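You operate a simulated robot arm through the tools that you are given. There is no shell and no other tool.

The job below is to be done with a simulated two-armed robot. You get a single attempt, and the scene is never put back.

TASK
Pick up the dark bottle marked "cherry" from the top of the bottling bench with one hand, pass it to the other hand and put it on the counter top. Set down upright: dark bottle.
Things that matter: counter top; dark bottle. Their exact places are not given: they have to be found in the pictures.

The check looks at the end state, three seconds after you hand in, the way a careful person would. Anything else that was tipped, shoved, dropped, spilled or broken makes it a failure.

THE ROBOT
Two 6-joint arms with two-finger parallel grippers on one trunk, on a base that moves. Base frame: it is fixed to the floor where the robot stands at the start and does not move with it; the origin is under the middle of the robot, x ahead of it, y to its left, z up. Readings come in cm, degrees, newtons and seconds.
The left shoulder is at the start at [-7.7, 17.7, 83.2], the right one opposite. With the tool pointing down near the work surface each hand reaches from about 10 to 72 cm from the robot's upright axis, wherever it stands, measured 20 degrees to its own side. Places, roughly: counter top [-370, 120, 90]. Payload 1.57 kg a hand.
The tool frame of a hand sits at the grasp point between the pads (the TCP): z along the fingers, y along the line on which they close. The tips reach 3 cm beyond it. The gripper opens to 8 cm. The fingers are 1.7 cm wide and 1.2 cm thick; the gripper's body (4 by 8.2 cm) begins 8 cm behind the TCP.
Orientation is that of the tool frame in the base frame, as a unit quaternion [x, y, z, w]. With the fingers straight down and closing along the base's y, the tool's x points along the base's -x, its y along +y and its z along -z.

THE INTERFACE
- The arms move only by the tool move_arm. It takes "left_steps", "right_steps" or both (then of equal length, played together; a hand with none holds still); each is a list of rows, each an object of numbers (a shift or turn left out is 0, a gripper value left out holds the last): "claw": the closure, from 0 (fully open) to 1 (shut); "dx", "dy", "dz": the shift along the tool's x, y, z in cm; "rx", "ry", "rz": the turn, a rotation vector about the tool's x, y, z in degrees. In form: [{"claw": .., "dx": .., "dy": .., "dz": .., "rx": .., "ry": .., "rz": ..}, ...]. A call has 1 to 20 rows; each row shifts and turns the commanded pose from where the row before left it, along the tool's axes as they then stand. Rows are played at 5 a second. More than 5 cm and 8.6 degrees between two rows, or a gripper value outside its range, and nothing of the call is played. A pose out of reach is approached as far as the arm can. The call stops where the force on the tool passes 40 N (or 10 N more than at its start, if that is more) or the arm is blocked; 0.2 s more then pass. Each finger travels about 7.2 cm/s and halts on what it meets, pressing with about 26 N; the grip force reading is that of the motor and also rises with nothing between the fingers. The clock runs only during rows and for 0.2 s after the last one: add rows that do not move to give the fingers time. The reply holds the time, the measured pose of the TCP, the force on the tool along the base axes, the opening and the grip force, in the units named above and with some noise, with the torque about the TCP (base axes, N m) and any sound that the robot's microphone picked up.
- Cameras (640 x 400 px; columns grow to the right, rows downward): "scene" is now at [4.15, 0.96, 156.05]; the picture's right is [0.11, -0.99, 0.00], its down [-0.69, -0.08, -0.72] and it looks along [0.71, 0.08, -0.70] (base axes); focal length 257 px, centre (320, 200). "left" rides on the left gripper at [7.2, 0.7, -12.2] in its tool frame; the picture's right is [-0.09, 1.00, 0.00], its down [-0.84, -0.08, -0.54] and it looks along [-0.54, -0.05, 0.84] (tool axes); focal length 238 px, centre (320, 200). "right" rides on the right gripper at [7.2, -0.7, -12.2] in its tool frame; the picture's right is [0.09, 1.00, 0.00], its down [-0.84, 0.08, -0.54] and it looks along [-0.54, 0.05, 0.84] (tool axes); focal length 238 px, centre (320, 200).
- grab_frame(camera): a new picture of that camera. The clock stands still meanwhile.
- lift_body(by): moves the trunk up (or, below 0, down) by that many cm; the arms and the scene camera ride with it, the base frame stays. It gives what a move gives, with no picture.
- base_move(legs): drives the robot by 1 to 6 legs, each [ahead, left, turn to the left] in cm, cm and degrees, along the robot's own axes; the way and the turn of a leg run together, so that a leg with both is an arc; at most 150 cm and 180 degrees a leg. The arms and the cameras ride along, it lands a little off, and it stops where it bumps. It gives what a move gives.
- head_to(pan, tilt): turns the head with the scene camera to pan (to the left, within 143 degrees either way) and tilt (down, from -29 to 69), counted from straight ahead of the robot (the tilt from the chest, where the trunk bows). It gives what a move gives.
- measure_at(camera, pixels): there is no depth. For up to 12 entries [column, row, z] of the newest picture of that camera ("zoom" is the newest enlarged one), the place [x, y] in the base frame at which the ray of that pixel passes the height z, good to about 0.3 cm. The clock stands still meanwhile.
- enlarge(camera, box): a new picture of the part [left, top, right, bottom] of that camera's present view, enlarged. The clock stands still meanwhile.
- sign_off(): hands the job in; it is judged then, once.

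Leave the grippers open and the arms clear of the work at the hand-in unless told otherwise.

The tools are called after "Call:" by a JSON object that holds its "method" and its "body". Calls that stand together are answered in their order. move_arm: Moves the arms, as the interface text tells. Its arguments: {"type":"object","properties":{"left_steps":{"type":"array"},"right_steps":{"type":"array"}},"required":[]} The other tools are called the same way: lift_body (by) moves the trunk up or down; base_move (legs) drives the base; head_to (pan, tilt) turns the head that bears the scene camera; grab_frame (camera) takes a picture; measure_at (camera, pixels) gives the place at which the rays of pixels pass given heights; enlarge (camera, box) takes an enlarged picture of a part of a camera's view; sign_off () hands the job in.

At the start:

```text
time_s: 0.0
left_ee_pos: [43.18, 25.02, 121.66]
left_ee_rot: [0.001, 1.0, 0.0, -0.001]
left_wrist_force: [0.3, -0.4, 0.3]
left_moment: [0.02, 0.0, 0.04]
left_finger_gap: 8.0
left_finger_force: 0.0
right_ee_pos: [38.97, -13.99, 117.45]
right_ee_rot: [0.001, 1.0, -0.001, 0.0]
right_wrist_force: [0.2, -0.7, 0.9]
right_moment: [-0.03, 0.0, 0.03]
right_finger_gap: 8.02
right_finger_force: 0.2
trunk travel left (down, up): [-27.5, 5.3]
robot x, y, heading: [-0.38, 0.06, 0.1]
head pan, tilt (commanded): [6.6, 44.3]
```

scene: 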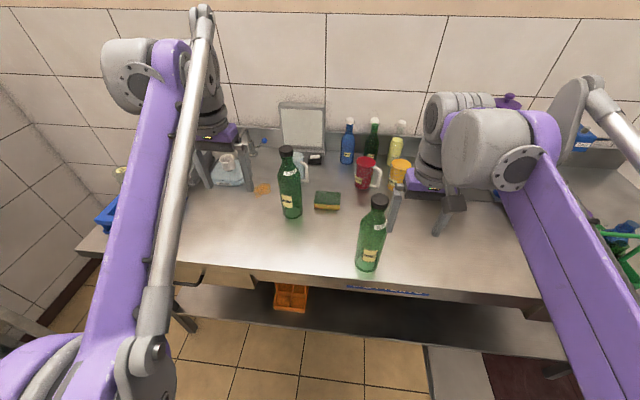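
right: 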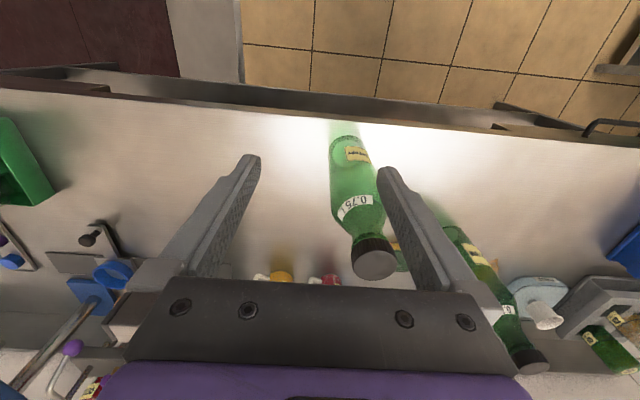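
left: 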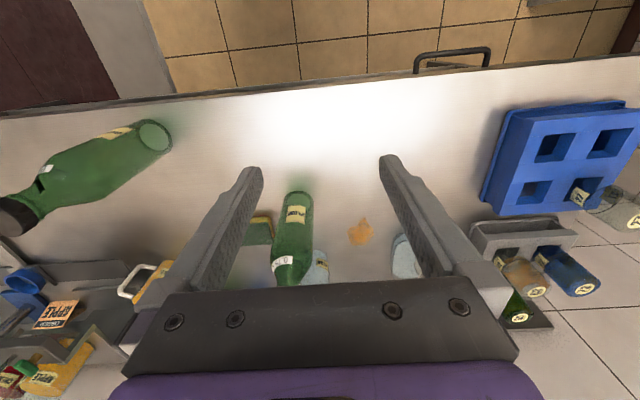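

I see two large green bottles on the bench (scene about (290,185) and (370,235)), plus other smaller bottles behind. I need to read the labels to find "cherry", so I'll enlarge the views.

Call:
{"method": "enlarge", "body": {"camera": "scene", "box": [330, 180, 410, 290]}}

Call:
{"method": "enlarge", "body": {"camera": "scene", "box": [260, 140, 340, 230]}}

Call:
{"method": "enlarge", "body": {"camera": "right", "box": [310, 110, 430, 290]}}

Call:
{"method": "enlarge", "body": {"camera": "left", "box": [250, 180, 350, 290]}}

```text
3.64 times, centred on (370, 235) of scene
```

zoom: 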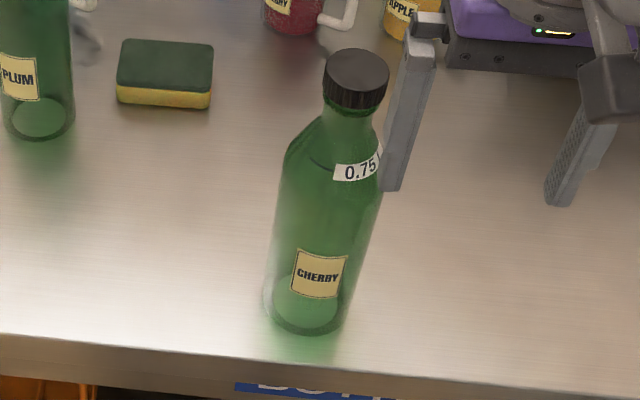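

```text
4.44 times, centred on (300, 185) of scene
```

zoom: 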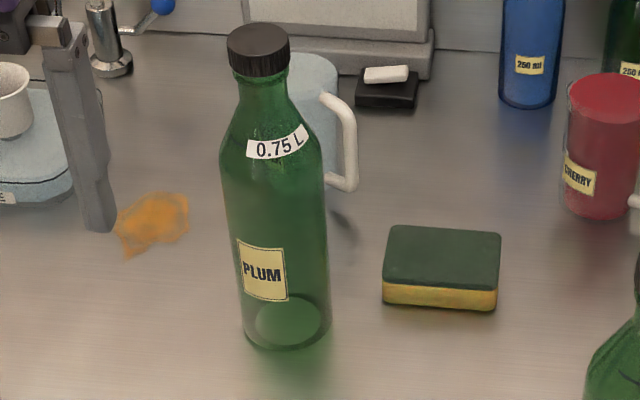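

```text
2.22 times, centred on (370, 200) of right
```

zoom: 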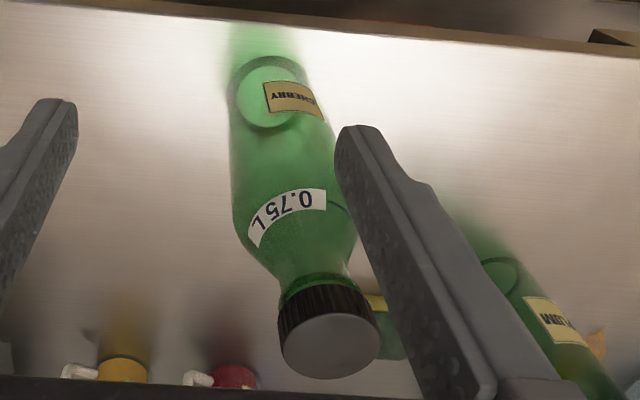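

```text
3.64 times, centred on (300, 235) of left
```

zoom: 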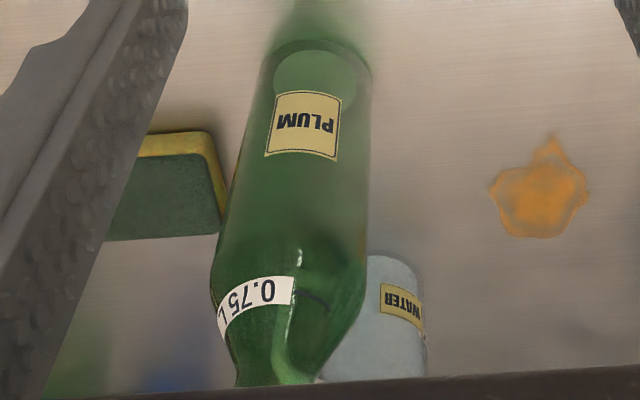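

The cherry bottle is the front green one, at scene (366,262). The plum bottle is the one further left and behind it. Next I'll triangulate the bench height, the bottle base and the bottle cap using the scene and right cameras.

Call:
{"method": "measure_at", "body": {"camera": "scene", "pixels": [[366, 263, 75], [366, 263, 80], [366, 263, 85], [366, 263, 90], [366, 263, 95], [379, 199, 110], [379, 199, 115], [379, 199, 120], [379, 199, 105], [340, 285, 85], [440, 298, 85], [500, 302, 85]]}}

Call:
{"method": "measure_at", "body": {"camera": "right", "pixels": [[348.4, 153, 75], [348.4, 153, 80], [348.4, 153, 85], [348.4, 153, 90], [348.4, 153, 95], [373, 263, 110], [373, 263, 115], [373, 263, 120], [373, 263, 105]]}}

```text
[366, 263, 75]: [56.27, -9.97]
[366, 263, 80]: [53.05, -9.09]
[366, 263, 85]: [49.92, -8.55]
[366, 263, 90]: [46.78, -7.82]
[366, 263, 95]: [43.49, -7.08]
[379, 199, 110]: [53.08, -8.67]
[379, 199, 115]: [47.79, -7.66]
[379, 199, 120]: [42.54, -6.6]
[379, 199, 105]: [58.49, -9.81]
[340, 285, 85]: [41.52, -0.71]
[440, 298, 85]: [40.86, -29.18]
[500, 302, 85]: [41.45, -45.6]
```

```text
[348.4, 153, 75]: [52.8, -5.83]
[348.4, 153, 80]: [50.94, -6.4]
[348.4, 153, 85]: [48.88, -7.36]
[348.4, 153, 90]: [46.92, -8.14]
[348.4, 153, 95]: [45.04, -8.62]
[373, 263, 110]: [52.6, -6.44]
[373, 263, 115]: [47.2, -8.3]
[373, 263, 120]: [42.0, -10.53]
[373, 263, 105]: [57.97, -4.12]
```

The rays agree on a bench height of about z≈89–90. The bottle axis is near (47,-8) and the cap top near z≈115. Before planning, I'll look around the room for the counter and the drive path.

Call:
{"method": "head_to", "body": {"pan": 140, "tilt": 20}}

Call:
{"method": "grab_frame", "body": {"camera": "scene"}}

Call:
{"method": "head_to", "body": {"pan": 75, "tilt": 30}}

Call:
{"method": "grab_frame", "body": {"camera": "scene"}}

Call:
{"method": "head_to", "body": {"pan": -140, "tilt": 20}}

Call:
{"method": "grab_frame", "body": {"camera": "scene"}}

Call:
{"method": "head_to", "body": {"pan": -75, "tilt": 30}}

Call:
{"method": "grab_frame", "body": {"camera": "scene"}}

```text
time_s: 2.1
left_ee_pos: [43.24, 25.01, 121.69]
left_ee_rot: [-0.001, 1.0, 0.0, 0.001]
left_wrist_force: [-1.2, 0.0, -0.3]
left_moment: [0.01, 0.0, -0.02]
left_finger_gap: 7.98
left_finger_force: 0.1
right_ee_pos: [39.0, -13.89, 117.38]
right_ee_rot: [0.0, 1.0, 0.0, 0.0]
right_wrist_force: [0.0, -0.1, 0.2]
right_moment: [0.0, -0.02, -0.02]
right_finger_gap: 7.98
right_finger_force: 0.0
trunk travel left (down, up): [-27.5, 5.3]
robot x, y, heading: [0.05, -0.02, 0.1]
head pan, tilt (commanded): [140.0, 20.0]
```

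```text
taken
```

scene: 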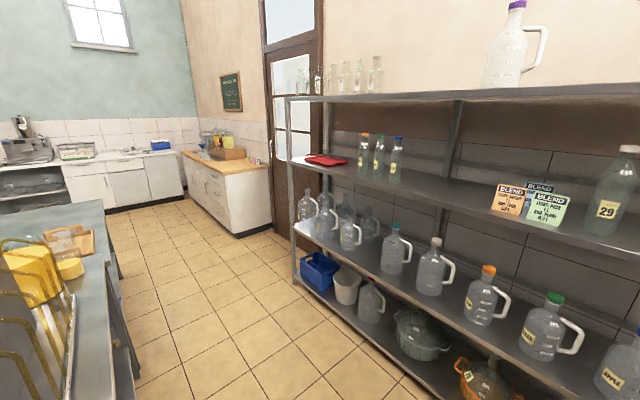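

```text
time_s: 3.5
left_ee_pos: [43.08, 24.99, 121.57]
left_ee_rot: [0.0, 1.0, 0.0, 0.0]
left_wrist_force: [-0.2, -0.3, 0.2]
left_moment: [-0.01, 0.03, 0.01]
left_finger_gap: 8.02
left_finger_force: 0.1
right_ee_pos: [38.96, -13.93, 117.37]
right_ee_rot: [-0.001, 1.0, 0.0, -0.001]
right_wrist_force: [-0.4, 0.3, -0.1]
right_moment: [0.05, -0.01, 0.0]
right_finger_gap: 7.99
right_finger_force: 0.0
trunk travel left (down, up): [-27.5, 5.3]
robot x, y, heading: [-0.31, 0.19, -0.0]
head pan, tilt (commanded): [75.0, 30.0]
```

```text
taken
```

scene: 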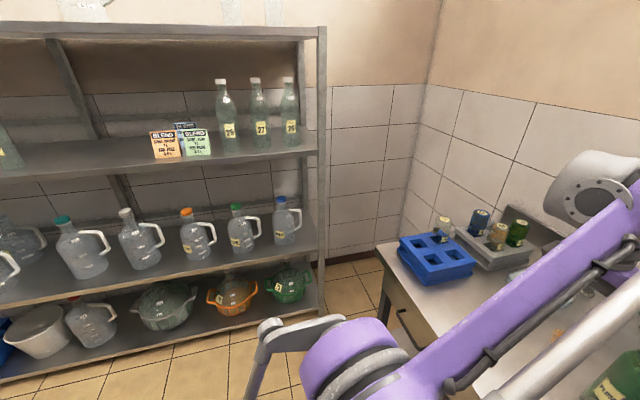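

```text
time_s: 6.6
left_ee_pos: [43.31, 24.97, 121.66]
left_ee_rot: [0.001, 1.0, 0.0, 0.001]
left_wrist_force: [0.0, -0.1, 0.4]
left_moment: [0.04, -0.01, 0.01]
left_finger_gap: 8.03
left_finger_force: 0.1
right_ee_pos: [38.85, -13.77, 117.36]
right_ee_rot: [0.0, 1.0, 0.0, 0.0]
right_wrist_force: [0.1, -0.6, -0.2]
right_moment: [-0.04, -0.01, 0.02]
right_finger_gap: 7.98
right_finger_force: 0.1
trunk travel left (down, up): [-27.5, 5.3]
robot x, y, heading: [0.18, -0.06, 0.0]
head pan, tilt (commanded): [-140.0, 20.0]
```

```text
taken
```

scene: 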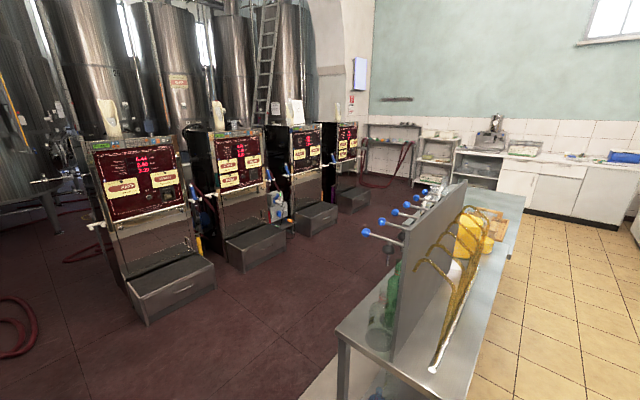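

```text
time_s: 8.0
left_ee_pos: [43.2, 24.95, 121.65]
left_ee_rot: [0.0, 1.0, 0.0, 0.0]
left_wrist_force: [-0.1, -1.0, -0.2]
left_moment: [0.01, 0.01, -0.02]
left_finger_gap: 7.98
left_finger_force: 0.0
right_ee_pos: [38.92, -13.87, 117.43]
right_ee_rot: [0.0, 1.0, -0.001, 0.0]
right_wrist_force: [0.6, -0.4, 0.1]
right_moment: [0.02, 0.0, -0.01]
right_finger_gap: 7.99
right_finger_force: 0.1
trunk travel left (down, up): [-27.5, 5.3]
robot x, y, heading: [0.29, -0.02, 0.1]
head pan, tilt (commanded): [-75.0, 30.0]
```

```text
taken
```

scene: 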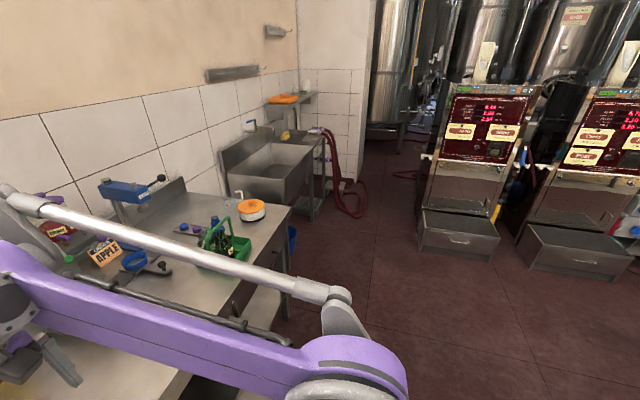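

The wooden-topped counter in the first view, near (225,160), is the likely counter top. I'll look that way again and measure it and the aisle.

Call:
{"method": "head_to", "body": {"pan": 140, "tilt": 20}}

Call:
{"method": "enlarge", "body": {"camera": "scene", "box": [150, 100, 310, 250]}}

Call:
{"method": "grab_frame", "body": {"camera": "scene"}}

Call:
{"method": "measure_at", "body": {"camera": "scene", "pixels": [[225, 162, 90], [180, 153, 90], [232, 179, 90], [270, 166, 90], [238, 238, 0], [190, 201, 0], [105, 207, 0], [292, 262, 20], [430, 398, 20], [103, 205, 85], [110, 400, 85], [135, 400, 0]]}}

```text
time_s: 11.1
left_ee_pos: [43.27, 25.05, 121.67]
left_ee_rot: [0.0, 1.0, 0.0, 0.0]
left_wrist_force: [-0.7, 0.6, -0.1]
left_moment: [0.01, 0.0, 0.02]
left_finger_gap: 7.98
left_finger_force: 0.2
right_ee_pos: [38.96, -13.91, 117.41]
right_ee_rot: [-0.001, 1.0, 0.001, 0.0]
right_wrist_force: [0.7, 0.2, 0.1]
right_moment: [0.02, 0.0, 0.0]
right_finger_gap: 8.0
right_finger_force: 0.1
trunk travel left (down, up): [-27.5, 5.3]
robot x, y, heading: [0.17, 0.26, -0.4]
head pan, tilt (commanded): [140.0, 20.0]
```

```text
2.67 times, centred on (230, 175) of scene
```

zoom: 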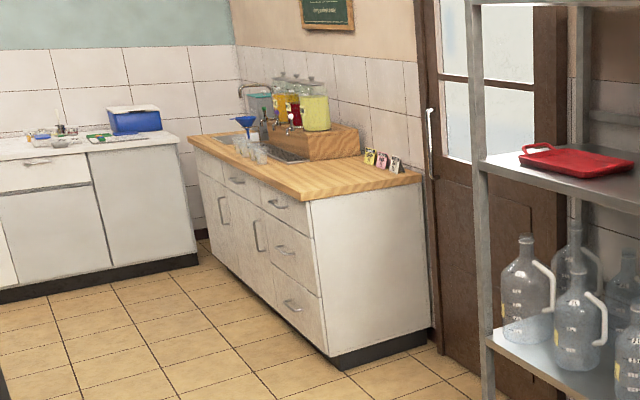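

```text
taken
```

scene: 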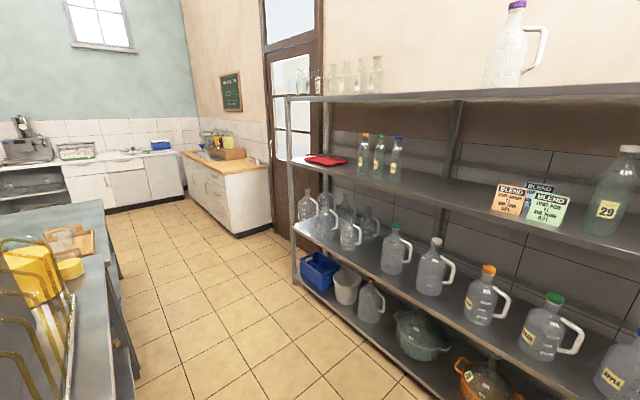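

```text
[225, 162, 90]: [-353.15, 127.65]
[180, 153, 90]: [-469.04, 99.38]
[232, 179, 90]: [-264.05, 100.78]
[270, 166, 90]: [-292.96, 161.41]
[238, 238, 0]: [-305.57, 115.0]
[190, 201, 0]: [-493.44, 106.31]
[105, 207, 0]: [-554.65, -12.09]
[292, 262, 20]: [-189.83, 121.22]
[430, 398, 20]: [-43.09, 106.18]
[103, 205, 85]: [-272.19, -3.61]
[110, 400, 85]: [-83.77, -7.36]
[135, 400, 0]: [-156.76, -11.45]
```

The counter has a clear stretch of wood on its near end. The aisle is free between the table at y<-8 and the shelf at y>106. Now I'll turn the head back to the bench to size the bottle precisely.

Call:
{"method": "head_to", "body": {"pan": -8, "tilt": 50}}

Call:
{"method": "grab_frame", "body": {"camera": "scene"}}

Call:
{"method": "enlarge", "body": {"camera": "scene", "box": [280, 150, 380, 260]}}

```text
time_s: 13.4
left_ee_pos: [43.29, 25.01, 121.54]
left_ee_rot: [-0.001, 1.0, 0.0, -0.001]
left_wrist_force: [0.0, 0.8, -0.5]
left_moment: [0.02, -0.04, -0.02]
left_finger_gap: 8.0
left_finger_force: 0.1
right_ee_pos: [38.95, -13.96, 117.45]
right_ee_rot: [0.0, 1.0, 0.0, 0.0]
right_wrist_force: [-0.5, 0.1, 0.9]
right_moment: [0.03, 0.01, 0.01]
right_finger_gap: 7.99
right_finger_force: 0.1
trunk travel left (down, up): [-27.5, 5.3]
robot x, y, heading: [0.09, 0.15, -0.1]
head pan, tilt (commanded): [-8.0, 50.0]
```

```text
taken
```

scene: 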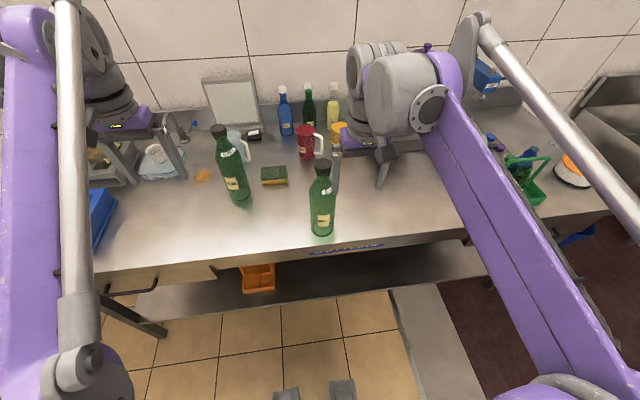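

```text
3.64 times, centred on (330, 205) of scene
```

zoom: 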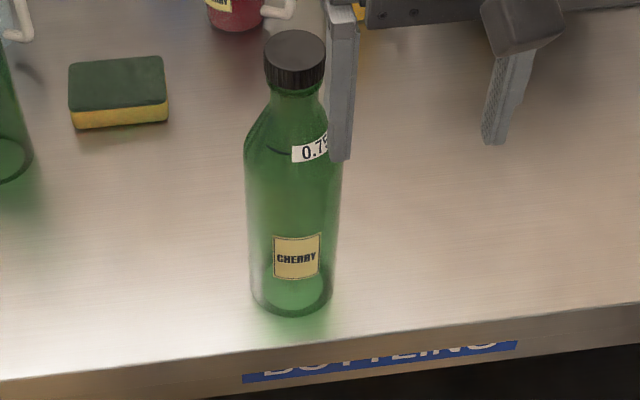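

The bottle is about 7 cm wide. I'll measure the base edges, body sides and cap in the zoom to fix the axis.

Call:
{"method": "measure_at", "body": {"camera": "zoom", "pixels": [[252, 285, 90], [333, 285, 90], [292, 317, 90], [292, 317, 89], [292, 317, 88], [295, 45, 115], [295, 45, 114], [295, 45, 116], [265, 60, 113], [326, 60, 113], [300, 355, 90], [600, 308, 90]]}}

Call:
{"method": "enlarge", "body": {"camera": "right", "box": [310, 110, 430, 290]}}

Call:
{"method": "measure_at", "body": {"camera": "zoom", "pixels": [[330, 343, 115], [330, 343, 114], [330, 343, 116], [268, 52, 90], [268, 52, 89], [268, 52, 88], [229, 95, 90], [308, 92, 90], [229, 95, 89], [308, 92, 89]]}}

```text
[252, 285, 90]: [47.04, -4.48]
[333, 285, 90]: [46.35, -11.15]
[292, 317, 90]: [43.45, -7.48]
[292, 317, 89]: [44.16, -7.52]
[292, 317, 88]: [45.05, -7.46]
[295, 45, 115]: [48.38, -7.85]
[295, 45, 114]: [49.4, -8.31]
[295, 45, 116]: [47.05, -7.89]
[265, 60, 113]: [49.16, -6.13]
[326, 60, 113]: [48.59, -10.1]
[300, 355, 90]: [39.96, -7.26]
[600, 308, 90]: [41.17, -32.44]
```

```text
2.22 times, centred on (370, 200) of right
```

zoom: 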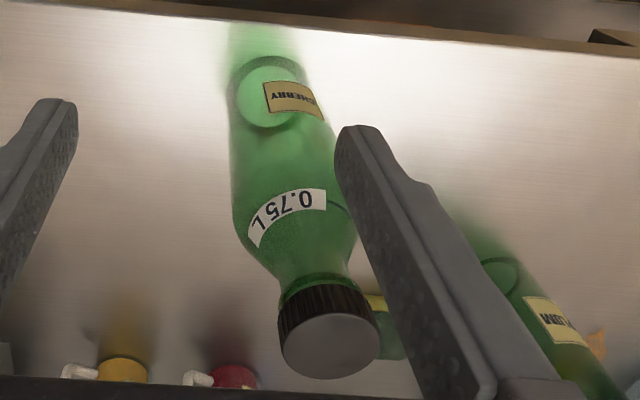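

```text
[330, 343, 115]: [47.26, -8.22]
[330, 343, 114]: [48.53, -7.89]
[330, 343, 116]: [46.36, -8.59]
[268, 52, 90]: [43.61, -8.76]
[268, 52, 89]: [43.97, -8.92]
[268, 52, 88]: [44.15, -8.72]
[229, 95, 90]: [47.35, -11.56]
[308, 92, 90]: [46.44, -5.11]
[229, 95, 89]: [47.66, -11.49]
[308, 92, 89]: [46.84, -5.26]
```

The bench is at z≈89.7, the bottle axis is ≈(47,-8), the cap top is z≈115.6 and the diameter is ≈7 cm.

My plan:
1. The right hand grips the body from the front right, with the tool tilted to 30° below horizontal.
2. The left hand then takes the cap and neck from above and later sets the bottle down.

First I'll turn the right tool in place, yawing 35° and then pitching up 60°. It is at (39,-14,117) and clear of the bottle.

Call:
{"method": "move_arm", "body": {"right_steps": [{"claw": 0, "rz": -8.5}, {"rz": -8.5}, {"rz": -8.5}, {"rz": -8.5}, {"rz": -1}, {"ry": -8}, {"ry": -8}, {"ry": -8}, {"ry": -6}]}}

Call:
{"method": "grab_frame", "body": {"camera": "scene"}}

```text
time_s: 15.4
left_ee_pos: [43.19, 24.98, 121.63]
left_ee_rot: [0.0, 1.0, 0.0, 0.0]
left_wrist_force: [0.8, 0.2, -0.1]
left_moment: [0.0, 0.0, 0.01]
left_finger_gap: 8.01
left_finger_force: 0.0
right_ee_pos: [39.0, -13.93, 117.58]
right_ee_rot: [-0.291, 0.921, 0.078, 0.248]
right_wrist_force: [0.6, -0.5, -0.4]
right_moment: [-0.01, 0.0, -0.02]
right_finger_gap: 7.97
right_finger_force: 0.1
trunk travel left (down, up): [-27.5, 5.3]
robot x, y, heading: [0.22, -0.25, -0.0]
head pan, tilt (commanded): [-8.0, 50.0]
```

```text
taken
```

scene: 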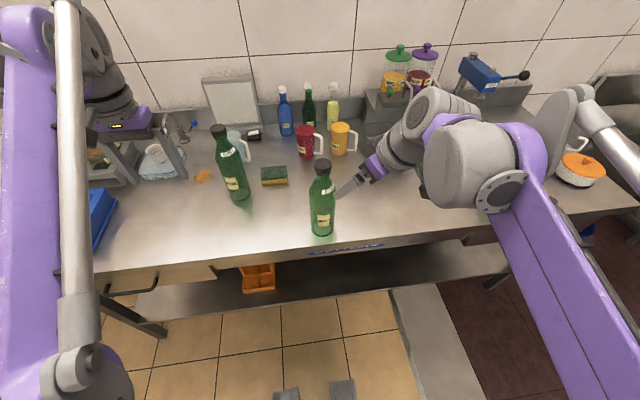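

The yaw and the half pitch worked: the tool z is now about (0.41,0.29,-0.87). I'll pitch the remaining 30° so the tool ends 30° below horizontal.

Call:
{"method": "move_arm", "body": {"right_steps": [{"ry": -8}, {"ry": -8}, {"ry": -8}, {"ry": -6}]}}

Call:
{"method": "grab_frame", "body": {"camera": "scene"}}

Call:
{"method": "grab_frame", "body": {"camera": "right"}}

```text
time_s: 16.4
left_ee_pos: [43.2, 24.95, 121.79]
left_ee_rot: [0.001, 1.0, 0.0, 0.0]
left_wrist_force: [0.1, 0.3, -0.2]
left_moment: [0.0, -0.04, -0.03]
left_finger_gap: 7.98
left_finger_force: 0.0
right_ee_pos: [38.97, -13.85, 117.56]
right_ee_rot: [-0.261, 0.825, 0.151, 0.477]
right_wrist_force: [-1.2, -0.1, -0.3]
right_moment: [-0.02, -0.01, -0.02]
right_finger_gap: 7.99
right_finger_force: 0.2
trunk travel left (down, up): [-27.5, 5.3]
robot x, y, heading: [0.2, 0.06, 0.0]
head pan, tilt (commanded): [-8.0, 50.0]
```

```text
taken
```

scene: 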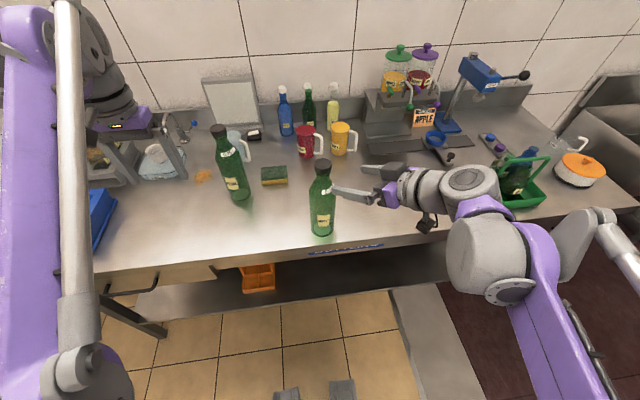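

```text
taken
```

right: 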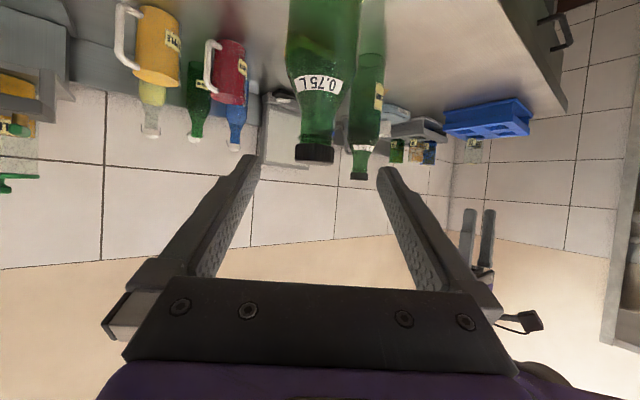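

The orientation is right, and in the right camera the bottle sits midway between the fingers near column 315. I'll lower the hand 11.5 cm straight down to the pre-grasp point at about (39,-14,106).

Call:
{"method": "move_arm", "body": {"right_steps": [{"dx": 2.49, "dz": 1.44}, {"dx": 2.49, "dz": 1.44}, {"dx": 2.49, "dz": 1.44}, {"dx": 2.49, "dz": 1.44}, {}]}}

Call:
{"method": "grab_frame", "body": {"camera": "right"}}

Call:
{"method": "enlarge", "body": {"camera": "scene", "box": [280, 140, 440, 250]}}

```text
time_s: 17.6
left_ee_pos: [43.21, 25.04, 121.66]
left_ee_rot: [0.0, 1.0, 0.0, 0.0]
left_wrist_force: [0.3, 1.3, -0.1]
left_moment: [0.0, 0.02, 0.01]
left_finger_gap: 7.99
left_finger_force: 0.1
right_ee_pos: [39.01, -13.82, 105.88]
right_ee_rot: [-0.261, 0.826, 0.15, 0.477]
right_wrist_force: [0.9, -0.1, 0.6]
right_moment: [0.01, -0.01, -0.03]
right_finger_gap: 8.0
right_finger_force: 0.0
trunk travel left (down, up): [-27.5, 5.3]
robot x, y, heading: [0.09, -0.22, 0.1]
head pan, tilt (commanded): [-8.0, 50.0]
```

```text
taken
```

right: 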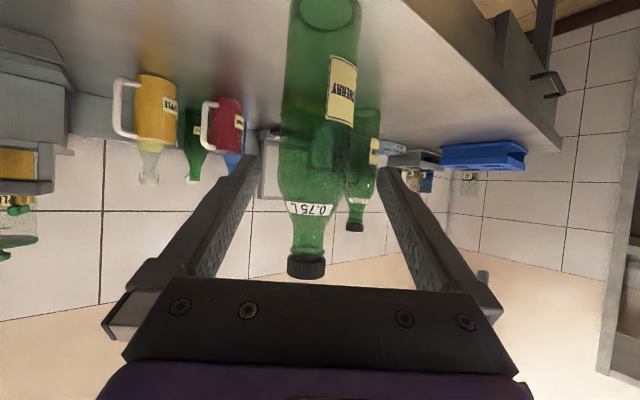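

```text
3.64 times, centred on (360, 195) of scene
```

zoom: 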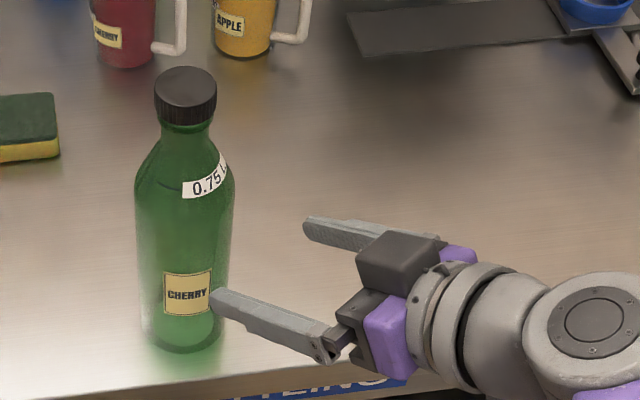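

The pixel where the TCP will be after 12 cm of advance is about (320,132), right on the bottle centre line. The bottle looks wide though, so I'll enlarge the view to check its width against the 8 cm opening.

Call:
{"method": "enlarge", "body": {"camera": "right", "box": [220, 60, 420, 200]}}

Call:
{"method": "measure_at", "body": {"camera": "zoom", "pixels": [[195, 200, 100], [440, 200, 100], [195, 250, 101], [440, 250, 101]]}}

```text
2.86 times, centred on (320, 130) of right
```

zoom: 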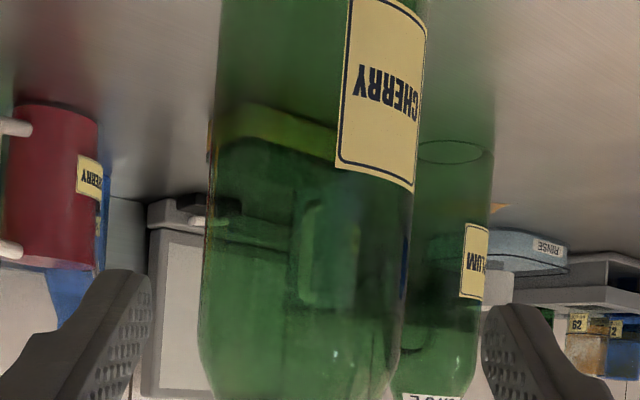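

```text
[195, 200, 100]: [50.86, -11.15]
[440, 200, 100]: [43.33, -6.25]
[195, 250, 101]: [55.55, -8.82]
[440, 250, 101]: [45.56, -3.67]
```

The bottle is about 70 px wide at 24 cm, so ≈7.1 cm. Its centre is at about column 316 against the tool axis at 320.5, so it sits ~0.3–0.4 cm toward tool -y. I'll shift dy -0.3, advance 5 cm along the tool, and look again.

Call:
{"method": "move_arm", "body": {"right_steps": [{"dy": -0.3}, {"dz": 1.7}, {"dz": 1.7}, {"dz": 1.6}, {}]}}

Call:
{"method": "enlarge", "body": {"camera": "right", "box": [220, 80, 420, 220]}}

Call:
{"method": "grab_frame", "body": {"camera": "right"}}

Call:
{"method": "enlarge", "body": {"camera": "scene", "box": [280, 140, 440, 250]}}

```text
time_s: 18.8
left_ee_pos: [43.27, 24.99, 121.72]
left_ee_rot: [0.0, 1.0, 0.0, -0.001]
left_wrist_force: [-0.2, 0.6, 0.0]
left_moment: [0.02, -0.04, 0.02]
left_finger_gap: 8.03
left_finger_force: 0.0
right_ee_pos: [42.74, -11.81, 103.45]
right_ee_rot: [-0.26, 0.826, 0.15, 0.478]
right_wrist_force: [0.2, 0.6, -0.7]
right_moment: [0.02, -0.03, 0.0]
right_finger_gap: 7.98
right_finger_force: 0.1
trunk travel left (down, up): [-27.5, 5.3]
robot x, y, heading: [-0.23, 0.01, -0.0]
head pan, tilt (commanded): [-8.0, 50.0]
```

```text
2.86 times, centred on (320, 150) of right
```

zoom: 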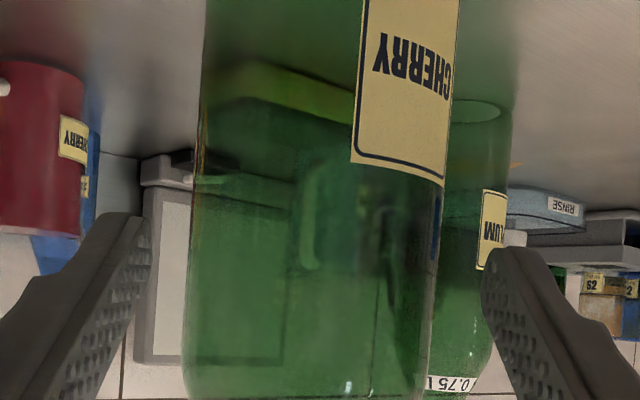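

```text
taken
```

right: 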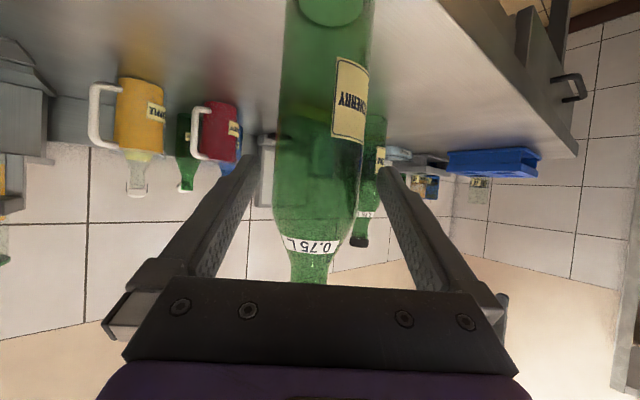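

```text
3.64 times, centred on (360, 195) of scene
```

zoom: 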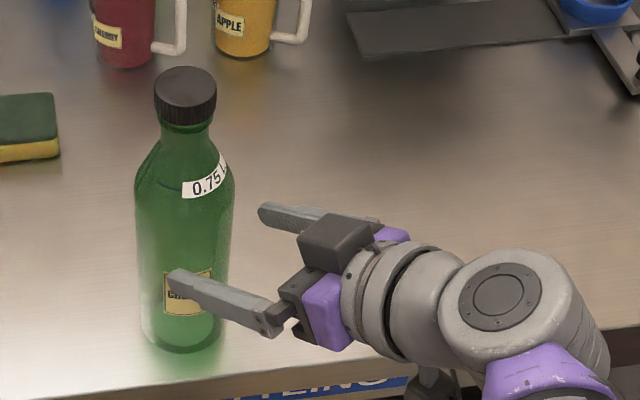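

The bottle spans zoom columns 194–440, centre ≈317, almost on the tool axis at about 322. I'll shift another -0.1 cm and advance 3.5 cm carefully.

Call:
{"method": "move_arm", "body": {"right_steps": [{"dy": -0.1}, {"dz": 0.9}, {"dz": 0.9}, {"dz": 0.9}, {"dz": 0.8}, {}]}}

Call:
{"method": "enlarge", "body": {"camera": "right", "box": [220, 80, 420, 220]}}

Call:
{"method": "enlarge", "body": {"camera": "scene", "box": [280, 150, 400, 250]}}

```text
time_s: 20.2
left_ee_pos: [43.14, 25.02, 121.7]
left_ee_rot: [0.0, 1.0, 0.001, 0.0]
left_wrist_force: [-0.6, -0.4, 0.1]
left_moment: [0.02, 0.0, 0.04]
left_finger_gap: 7.98
left_finger_force: 0.0
right_ee_pos: [45.22, -9.86, 101.61]
right_ee_rot: [-0.26, 0.826, 0.15, 0.477]
right_wrist_force: [-1.3, -0.6, -0.1]
right_moment: [-0.03, 0.01, 0.03]
right_finger_gap: 7.99
right_finger_force: 0.0
trunk travel left (down, up): [-27.5, 5.3]
robot x, y, heading: [-0.02, 0.16, 0.2]
head pan, tilt (commanded): [-8.0, 50.0]
```

```text
2.86 times, centred on (320, 150) of right
```

zoom: 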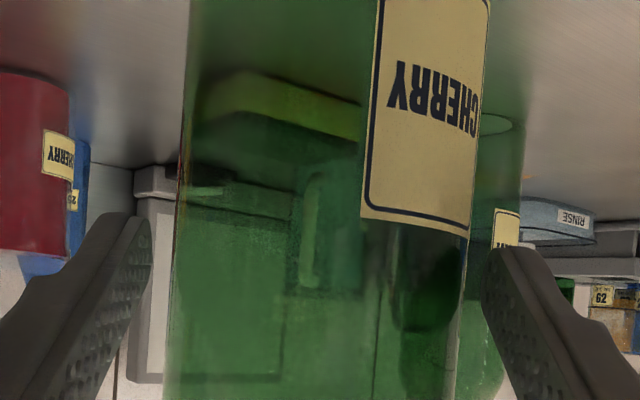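

```text
4.00 times, centred on (340, 200) of scene
```

zoom: 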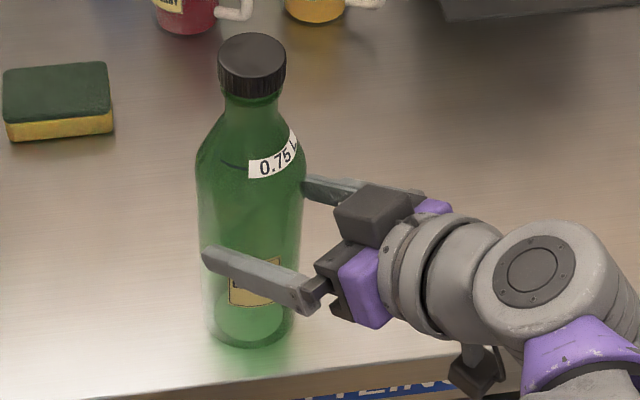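

The fingers straddle the bottle evenly, with about 20 px of zoom on the left and 18 px on the right. I'll advance the last 3.2 cm, then close slowly.

Call:
{"method": "move_arm", "body": {"right_steps": [{"dz": 0.8}, {"dz": 0.8}, {"dz": 0.8}, {"dz": 0.8}, {}]}}

Call:
{"method": "enlarge", "body": {"camera": "scene", "box": [280, 150, 400, 250]}}

Call:
{"method": "grab_frame", "body": {"camera": "right"}}

```text
time_s: 21.4
left_ee_pos: [43.23, 25.07, 121.58]
left_ee_rot: [0.0, 1.0, 0.0, 0.0]
left_wrist_force: [-0.4, 0.8, 0.6]
left_moment: [-0.01, -0.01, -0.03]
left_finger_gap: 8.0
left_finger_force: 0.1
right_ee_pos: [47.42, -8.52, 100.04]
right_ee_rot: [-0.26, 0.826, 0.151, 0.478]
right_wrist_force: [0.7, -0.6, 0.2]
right_moment: [0.03, 0.0, -0.02]
right_finger_gap: 8.02
right_finger_force: 0.1
trunk travel left (down, up): [-27.5, 5.3]
robot x, y, heading: [-0.2, 0.01, 0.0]
head pan, tilt (commanded): [-8.0, 50.0]
```

```text
4.00 times, centred on (340, 200) of scene
```

zoom: 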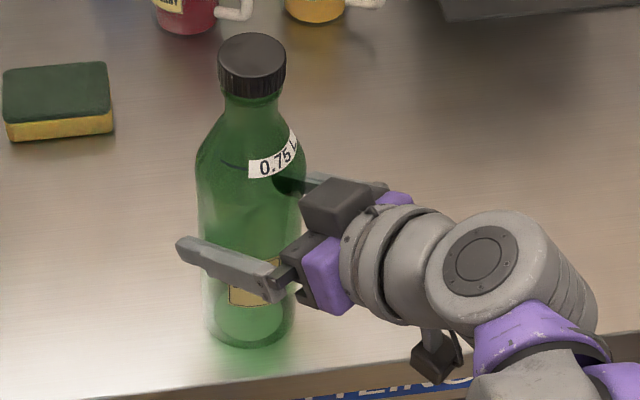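

```text
taken
```

right: 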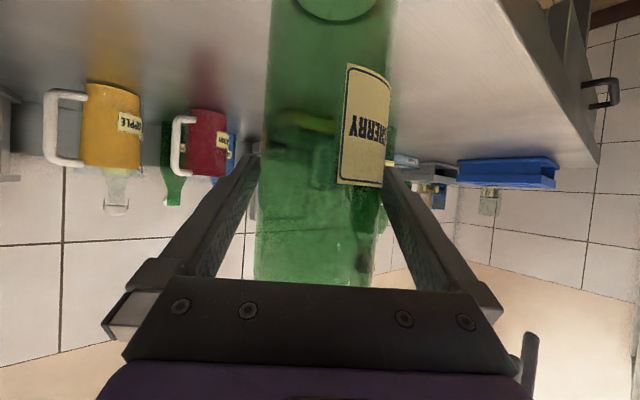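

The TCP is on the bottle axis at z=100. I'll close the right gripper in gentle steps.

Call:
{"method": "move_arm", "body": {"right_steps": [{"claw": 0.04}, {"claw": 0.07}, {"claw": 0.09}, {"claw": 0.11}, {"claw": 0.13}, {"claw": 0.16}, {"claw": 0.3}, {"claw": 0.5}, {}, {}]}}

Call:
{"method": "enlarge", "body": {"camera": "scene", "box": [280, 150, 400, 250]}}

```text
time_s: 23.6
left_ee_pos: [43.18, 25.02, 121.53]
left_ee_rot: [0.001, 1.0, 0.0, 0.0]
left_wrist_force: [0.2, -0.3, -0.2]
left_moment: [-0.01, -0.02, 0.0]
left_finger_gap: 7.99
left_finger_force: 0.0
right_ee_pos: [47.52, -8.48, 100.02]
right_ee_rot: [-0.26, 0.826, 0.15, 0.477]
right_wrist_force: [-0.1, 1.5, -0.1]
right_moment: [-0.01, 0.05, -0.01]
right_finger_gap: 7.27
right_finger_force: 26.1
trunk travel left (down, up): [-27.5, 5.3]
robot x, y, heading: [0.12, -0.0, -0.3]
head pan, tilt (commanded): [-8.0, 50.0]
```

```text
4.00 times, centred on (340, 200) of scene
```

zoom: 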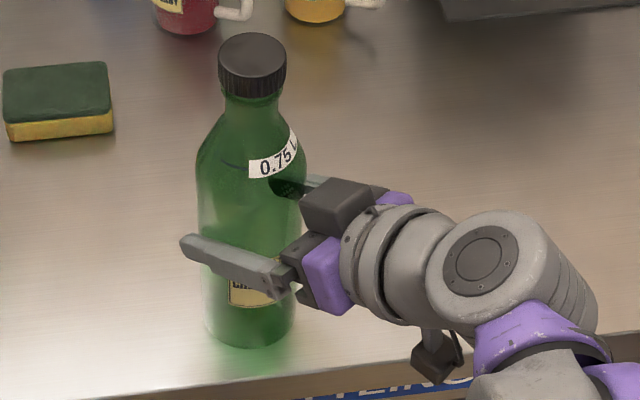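

It is gripped at 7.27 cm with 26 N. I'll lift straight up by 3 cm slowly and read the weight.

Call:
{"method": "move_arm", "body": {"right_steps": [{"dx": -0.433, "dz": -0.25}, {"dx": -0.433, "dz": -0.25}, {"dx": -0.433, "dz": -0.25}, {"dx": -0.433, "dz": -0.25}, {"dx": -0.433, "dz": -0.25}, {"dx": -0.433, "dz": -0.25}, {}, {}]}}

Call:
{"method": "enlarge", "body": {"camera": "scene", "box": [280, 140, 420, 250]}}

```text
time_s: 25.4
left_ee_pos: [43.28, 24.97, 121.69]
left_ee_rot: [0.0, 1.0, 0.0, 0.0]
left_wrist_force: [-0.6, 0.2, 0.6]
left_moment: [0.01, 0.02, 0.03]
left_finger_gap: 8.01
left_finger_force: 0.1
right_ee_pos: [47.52, -8.37, 103.07]
right_ee_rot: [-0.26, 0.826, 0.15, 0.477]
right_wrist_force: [-0.5, 0.0, -3.3]
right_moment: [-0.03, 0.04, 0.0]
right_finger_gap: 7.27
right_finger_force: 25.8
trunk travel left (down, up): [-27.5, 5.3]
robot x, y, heading: [0.19, -0.12, 0.1]
head pan, tilt (commanded): [-8.0, 50.0]
```

```text
3.64 times, centred on (350, 195) of scene
```

zoom: 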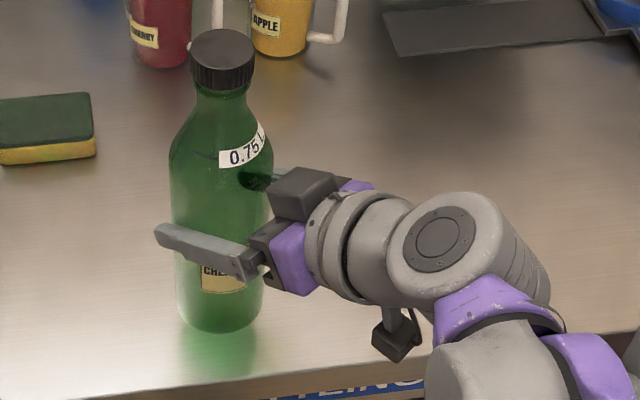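

It weighs about 3.3 N and the bottle is clear of the bench. I'll bring it 7 cm left, 2.5 cm back and 2 cm up, to about (45,-1). The left hand rises at the same time so its fingertips will clear the cap.

Call:
{"method": "move_arm", "body": {"right_steps": [{"dx": -0.354, "dy": 0.9375, "dz": 0.114}, {"dx": -0.354, "dy": 0.9375, "dz": 0.114}, {"dx": -0.354, "dy": 0.9375, "dz": 0.114}, {"dx": -0.354, "dy": 0.9375, "dz": 0.114}, {"dx": -0.354, "dy": 0.9375, "dz": 0.114}, {"dx": -0.354, "dy": 0.9375, "dz": 0.114}, {"dx": -0.354, "dy": 0.9375, "dz": 0.114}, {"dx": -0.354, "dy": 0.9375, "dz": 0.114}, {}, {}], "left_steps": [{"claw": 0, "dz": -0.9}, {"dz": -0.9}, {"dz": -0.9}, {"dz": -0.9}, {"dz": -0.9}, {"dz": -0.9}, {"dz": -0.9}, {"dz": -0.9}, {}, {}]}}

Call:
{"method": "grab_frame", "body": {"camera": "scene"}}

Call:
{"method": "grab_frame", "body": {"camera": "left"}}

```text
time_s: 27.6
left_ee_pos: [43.35, 24.95, 128.84]
left_ee_rot: [0.0, 1.0, 0.0, 0.0]
left_wrist_force: [-0.9, 0.4, 0.2]
left_moment: [0.01, 0.04, -0.03]
left_finger_gap: 7.99
left_finger_force: 0.1
right_ee_pos: [45.04, -0.98, 105.03]
right_ee_rot: [-0.261, 0.826, 0.151, 0.477]
right_wrist_force: [-0.1, 0.2, -4.3]
right_moment: [-0.02, 0.05, -0.02]
right_finger_gap: 7.27
right_finger_force: 25.6
trunk travel left (down, up): [-27.5, 5.3]
robot x, y, heading: [-0.13, -0.03, -0.1]
head pan, tilt (commanded): [-8.0, 50.0]
```

```text
taken
```

scene: 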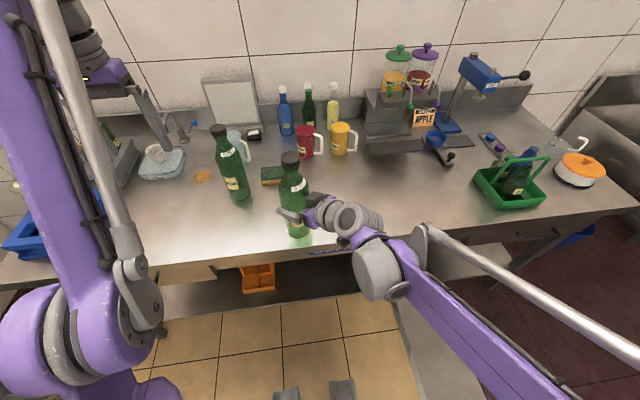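

```text
taken
```

left: 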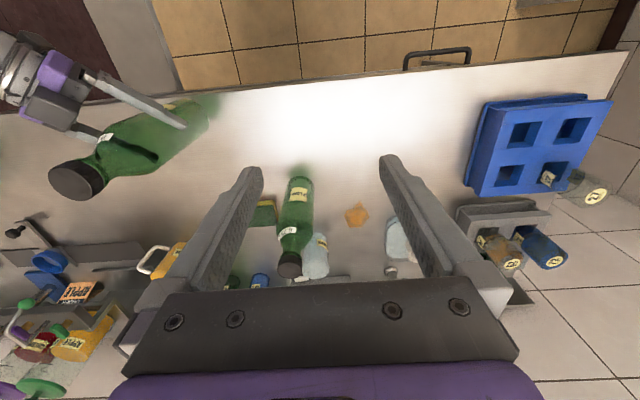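

The bottle is up at about (45,-1), with the cap top expected at z≈120.6. I'll locate the cap with the scene and left cameras.

Call:
{"method": "enlarge", "body": {"camera": "scene", "box": [240, 130, 340, 240]}}

Call:
{"method": "measure_at", "body": {"camera": "scene", "pixels": [[290, 158, 120], [290, 158, 120.6], [290, 158, 121]]}}

Call:
{"method": "measure_at", "body": {"camera": "left", "pixels": [[72, 182, 120], [72, 182, 120.6], [72, 182, 121]]}}

```text
3.64 times, centred on (290, 185) of scene
```

zoom: 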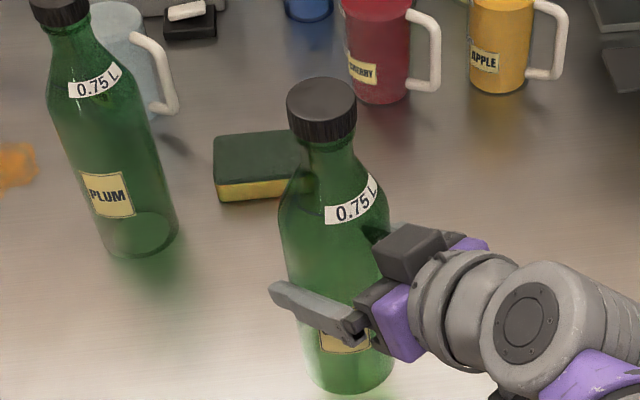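

```text
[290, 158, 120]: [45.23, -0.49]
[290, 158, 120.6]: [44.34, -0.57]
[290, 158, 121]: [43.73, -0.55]
```

```text
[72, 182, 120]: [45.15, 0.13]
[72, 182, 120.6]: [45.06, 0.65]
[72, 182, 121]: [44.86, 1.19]
```

The cap is at about (45,-0.4) with its top near z≈120. The left hand is at z=128.8 with tips at 125.8. I'll move it most of the way across to y≈6 and check.

Call:
{"method": "move_arm", "body": {"left_steps": [{"dx": -0.18, "dy": -2.1}, {"dx": -0.18, "dy": -2.1}, {"dx": -0.18, "dy": -2.1}, {"dx": -0.18, "dy": -2.1}, {"dx": -0.18, "dy": -2.1}, {"dx": -0.18, "dy": -2.1}, {"dx": -0.18, "dy": -2.1}, {"dx": -0.18, "dy": -2.1}, {"dx": -0.18, "dy": -2.1}, {}]}}

Call:
{"method": "grab_frame", "body": {"camera": "scene"}}

Call:
{"method": "grab_frame", "body": {"camera": "left"}}

```text
time_s: 29.8
left_ee_pos: [43.87, 9.42, 128.04]
left_ee_rot: [0.001, 1.0, 0.0, 0.0]
left_wrist_force: [0.5, 0.3, 0.0]
left_moment: [-0.03, -0.02, 0.01]
left_finger_gap: 8.01
left_finger_force: 0.0
left hand out of reach, approached as far as the arm can: row 5, 8, 9
right_ee_pos: [45.11, -0.87, 105.11]
right_ee_rot: [-0.26, 0.826, 0.149, 0.477]
right_wrist_force: [0.4, 0.2, -4.7]
right_moment: [-0.01, 0.02, 0.03]
right_finger_gap: 7.26
right_finger_force: 26.1
trunk travel left (down, up): [-27.5, 5.3]
robot x, y, heading: [0.11, -0.28, 0.0]
head pan, tilt (commanded): [-8.0, 50.0]
```

```text
taken
```

scene: 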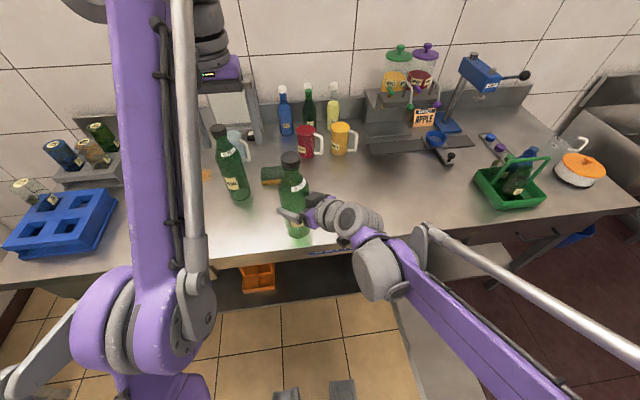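

```text
taken
```

left: 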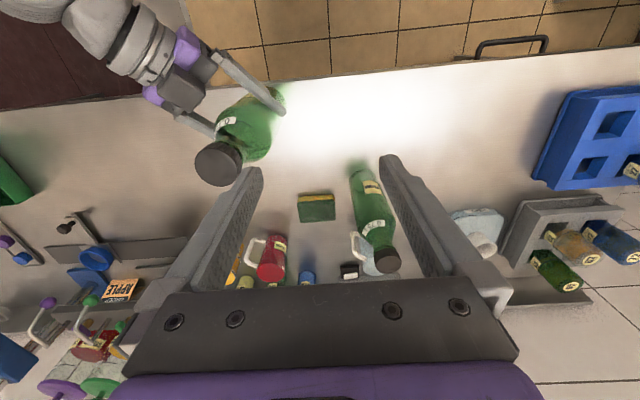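

The left arm hits its reach limit there, ending at (43.9,9.4). The handover has to happen closer to the robot. I'll pull the left hand back 9 cm in x first.

Call:
{"method": "move_arm", "body": {"left_steps": [{"dx": 1.8}, {"dx": 1.8}, {"dx": 1.8}, {"dx": 1.8}, {"dx": 1.8}, {}]}}

```text
time_s: 31.2
left_ee_pos: [34.97, 9.41, 128.19]
left_ee_rot: [0.001, 1.0, 0.0, 0.0]
left_wrist_force: [1.0, 0.2, 0.3]
left_moment: [0.0, 0.04, -0.02]
left_finger_gap: 7.99
left_finger_force: 0.1
right_ee_pos: [45.01, -1.0, 105.17]
right_ee_rot: [-0.261, 0.826, 0.151, 0.477]
right_wrist_force: [0.1, -0.1, -4.4]
right_moment: [0.01, 0.0, 0.03]
right_finger_gap: 7.28
right_finger_force: 26.0
trunk travel left (down, up): [-27.5, 5.3]
robot x, y, heading: [-0.51, 0.09, -0.1]
head pan, tilt (commanded): [-8.0, 50.0]
```

Now the left hand is at (35,9.4,128.2). With the right hand I'll yaw +20° about the vertical, then carry the bottle to about (35,4.5) below the left hand's height.

Call:
{"method": "move_arm", "body": {"right_steps": [{"rx": -4.33, "rz": -2.5}, {"rx": -4.33, "rz": -2.5}, {"rx": -4.33, "rz": -2.5}, {"rx": -4.33, "rz": -2.5}, {"dx": 0.062, "dy": 1.135, "dz": -0.107}, {"dx": 0.062, "dy": 1.135, "dz": -0.107}, {"dx": 0.062, "dy": 1.135, "dz": -0.107}, {"dx": 0.062, "dy": 1.135, "dz": -0.107}, {"dx": 0.062, "dy": 1.135, "dz": -0.107}, {"dx": 0.062, "dy": 1.135, "dz": -0.107}, {"dx": 0.062, "dy": 1.135, "dz": -0.107}, {"dx": 0.062, "dy": 1.135, "dz": -0.107}, {"dx": 0.062, "dy": 1.135, "dz": -0.107}, {"dx": 0.062, "dy": 1.135, "dz": -0.107}, {}, {}]}}

Call:
{"method": "grab_frame", "body": {"camera": "scene"}}

Call:
{"method": "grab_frame", "body": {"camera": "left"}}

```text
time_s: 34.6
left_ee_pos: [34.97, 9.23, 128.08]
left_ee_rot: [0.0, 1.0, -0.001, 0.001]
left_wrist_force: [-0.7, -0.1, -0.4]
left_moment: [0.01, -0.01, 0.02]
left_finger_gap: 8.01
left_finger_force: 0.1
right_ee_pos: [35.0, 4.53, 105.01]
right_ee_rot: [-0.4, 0.768, 0.231, 0.443]
right_wrist_force: [0.5, 0.1, -3.0]
right_moment: [0.01, 0.01, 0.02]
right_finger_gap: 7.27
right_finger_force: 25.9
trunk travel left (down, up): [-27.5, 5.3]
robot x, y, heading: [0.1, 0.11, 0.2]
head pan, tilt (commanded): [-8.0, 50.0]
```

```text
taken
```

scene: 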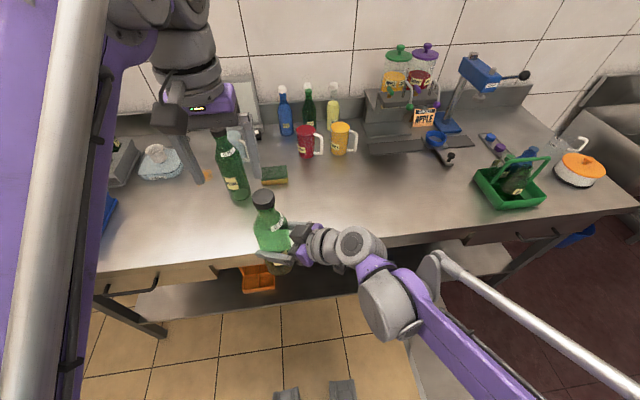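

```text
taken
```

left: 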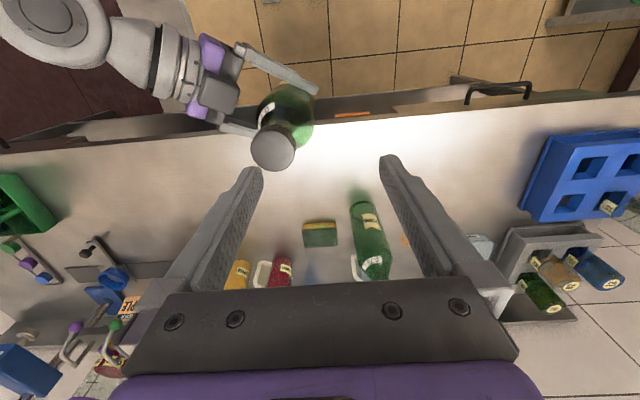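

The cap is visible in the scene at (263,199) and in the left camera at (272,150). I'll measure both.

Call:
{"method": "enlarge", "body": {"camera": "scene", "box": [220, 170, 320, 270]}}

Call:
{"method": "measure_at", "body": {"camera": "left", "pixels": [[273, 151, 119], [273, 151, 120], [273, 151, 120.6], [273, 151, 121.5]]}}

Call:
{"method": "measure_at", "body": {"camera": "scene", "pixels": [[263, 197, 119], [263, 197, 120], [263, 197, 120.6], [263, 197, 121.5]]}}

```text
4.00 times, centred on (270, 220) of scene
```

zoom: 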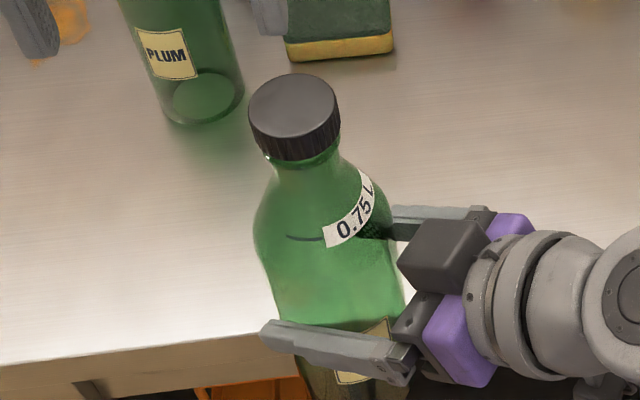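

```text
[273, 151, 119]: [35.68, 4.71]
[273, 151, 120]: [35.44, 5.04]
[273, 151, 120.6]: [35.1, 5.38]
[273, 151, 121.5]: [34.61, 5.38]
```

```text
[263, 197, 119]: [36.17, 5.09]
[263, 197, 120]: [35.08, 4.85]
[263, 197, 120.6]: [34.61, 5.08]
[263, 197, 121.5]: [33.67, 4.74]
```

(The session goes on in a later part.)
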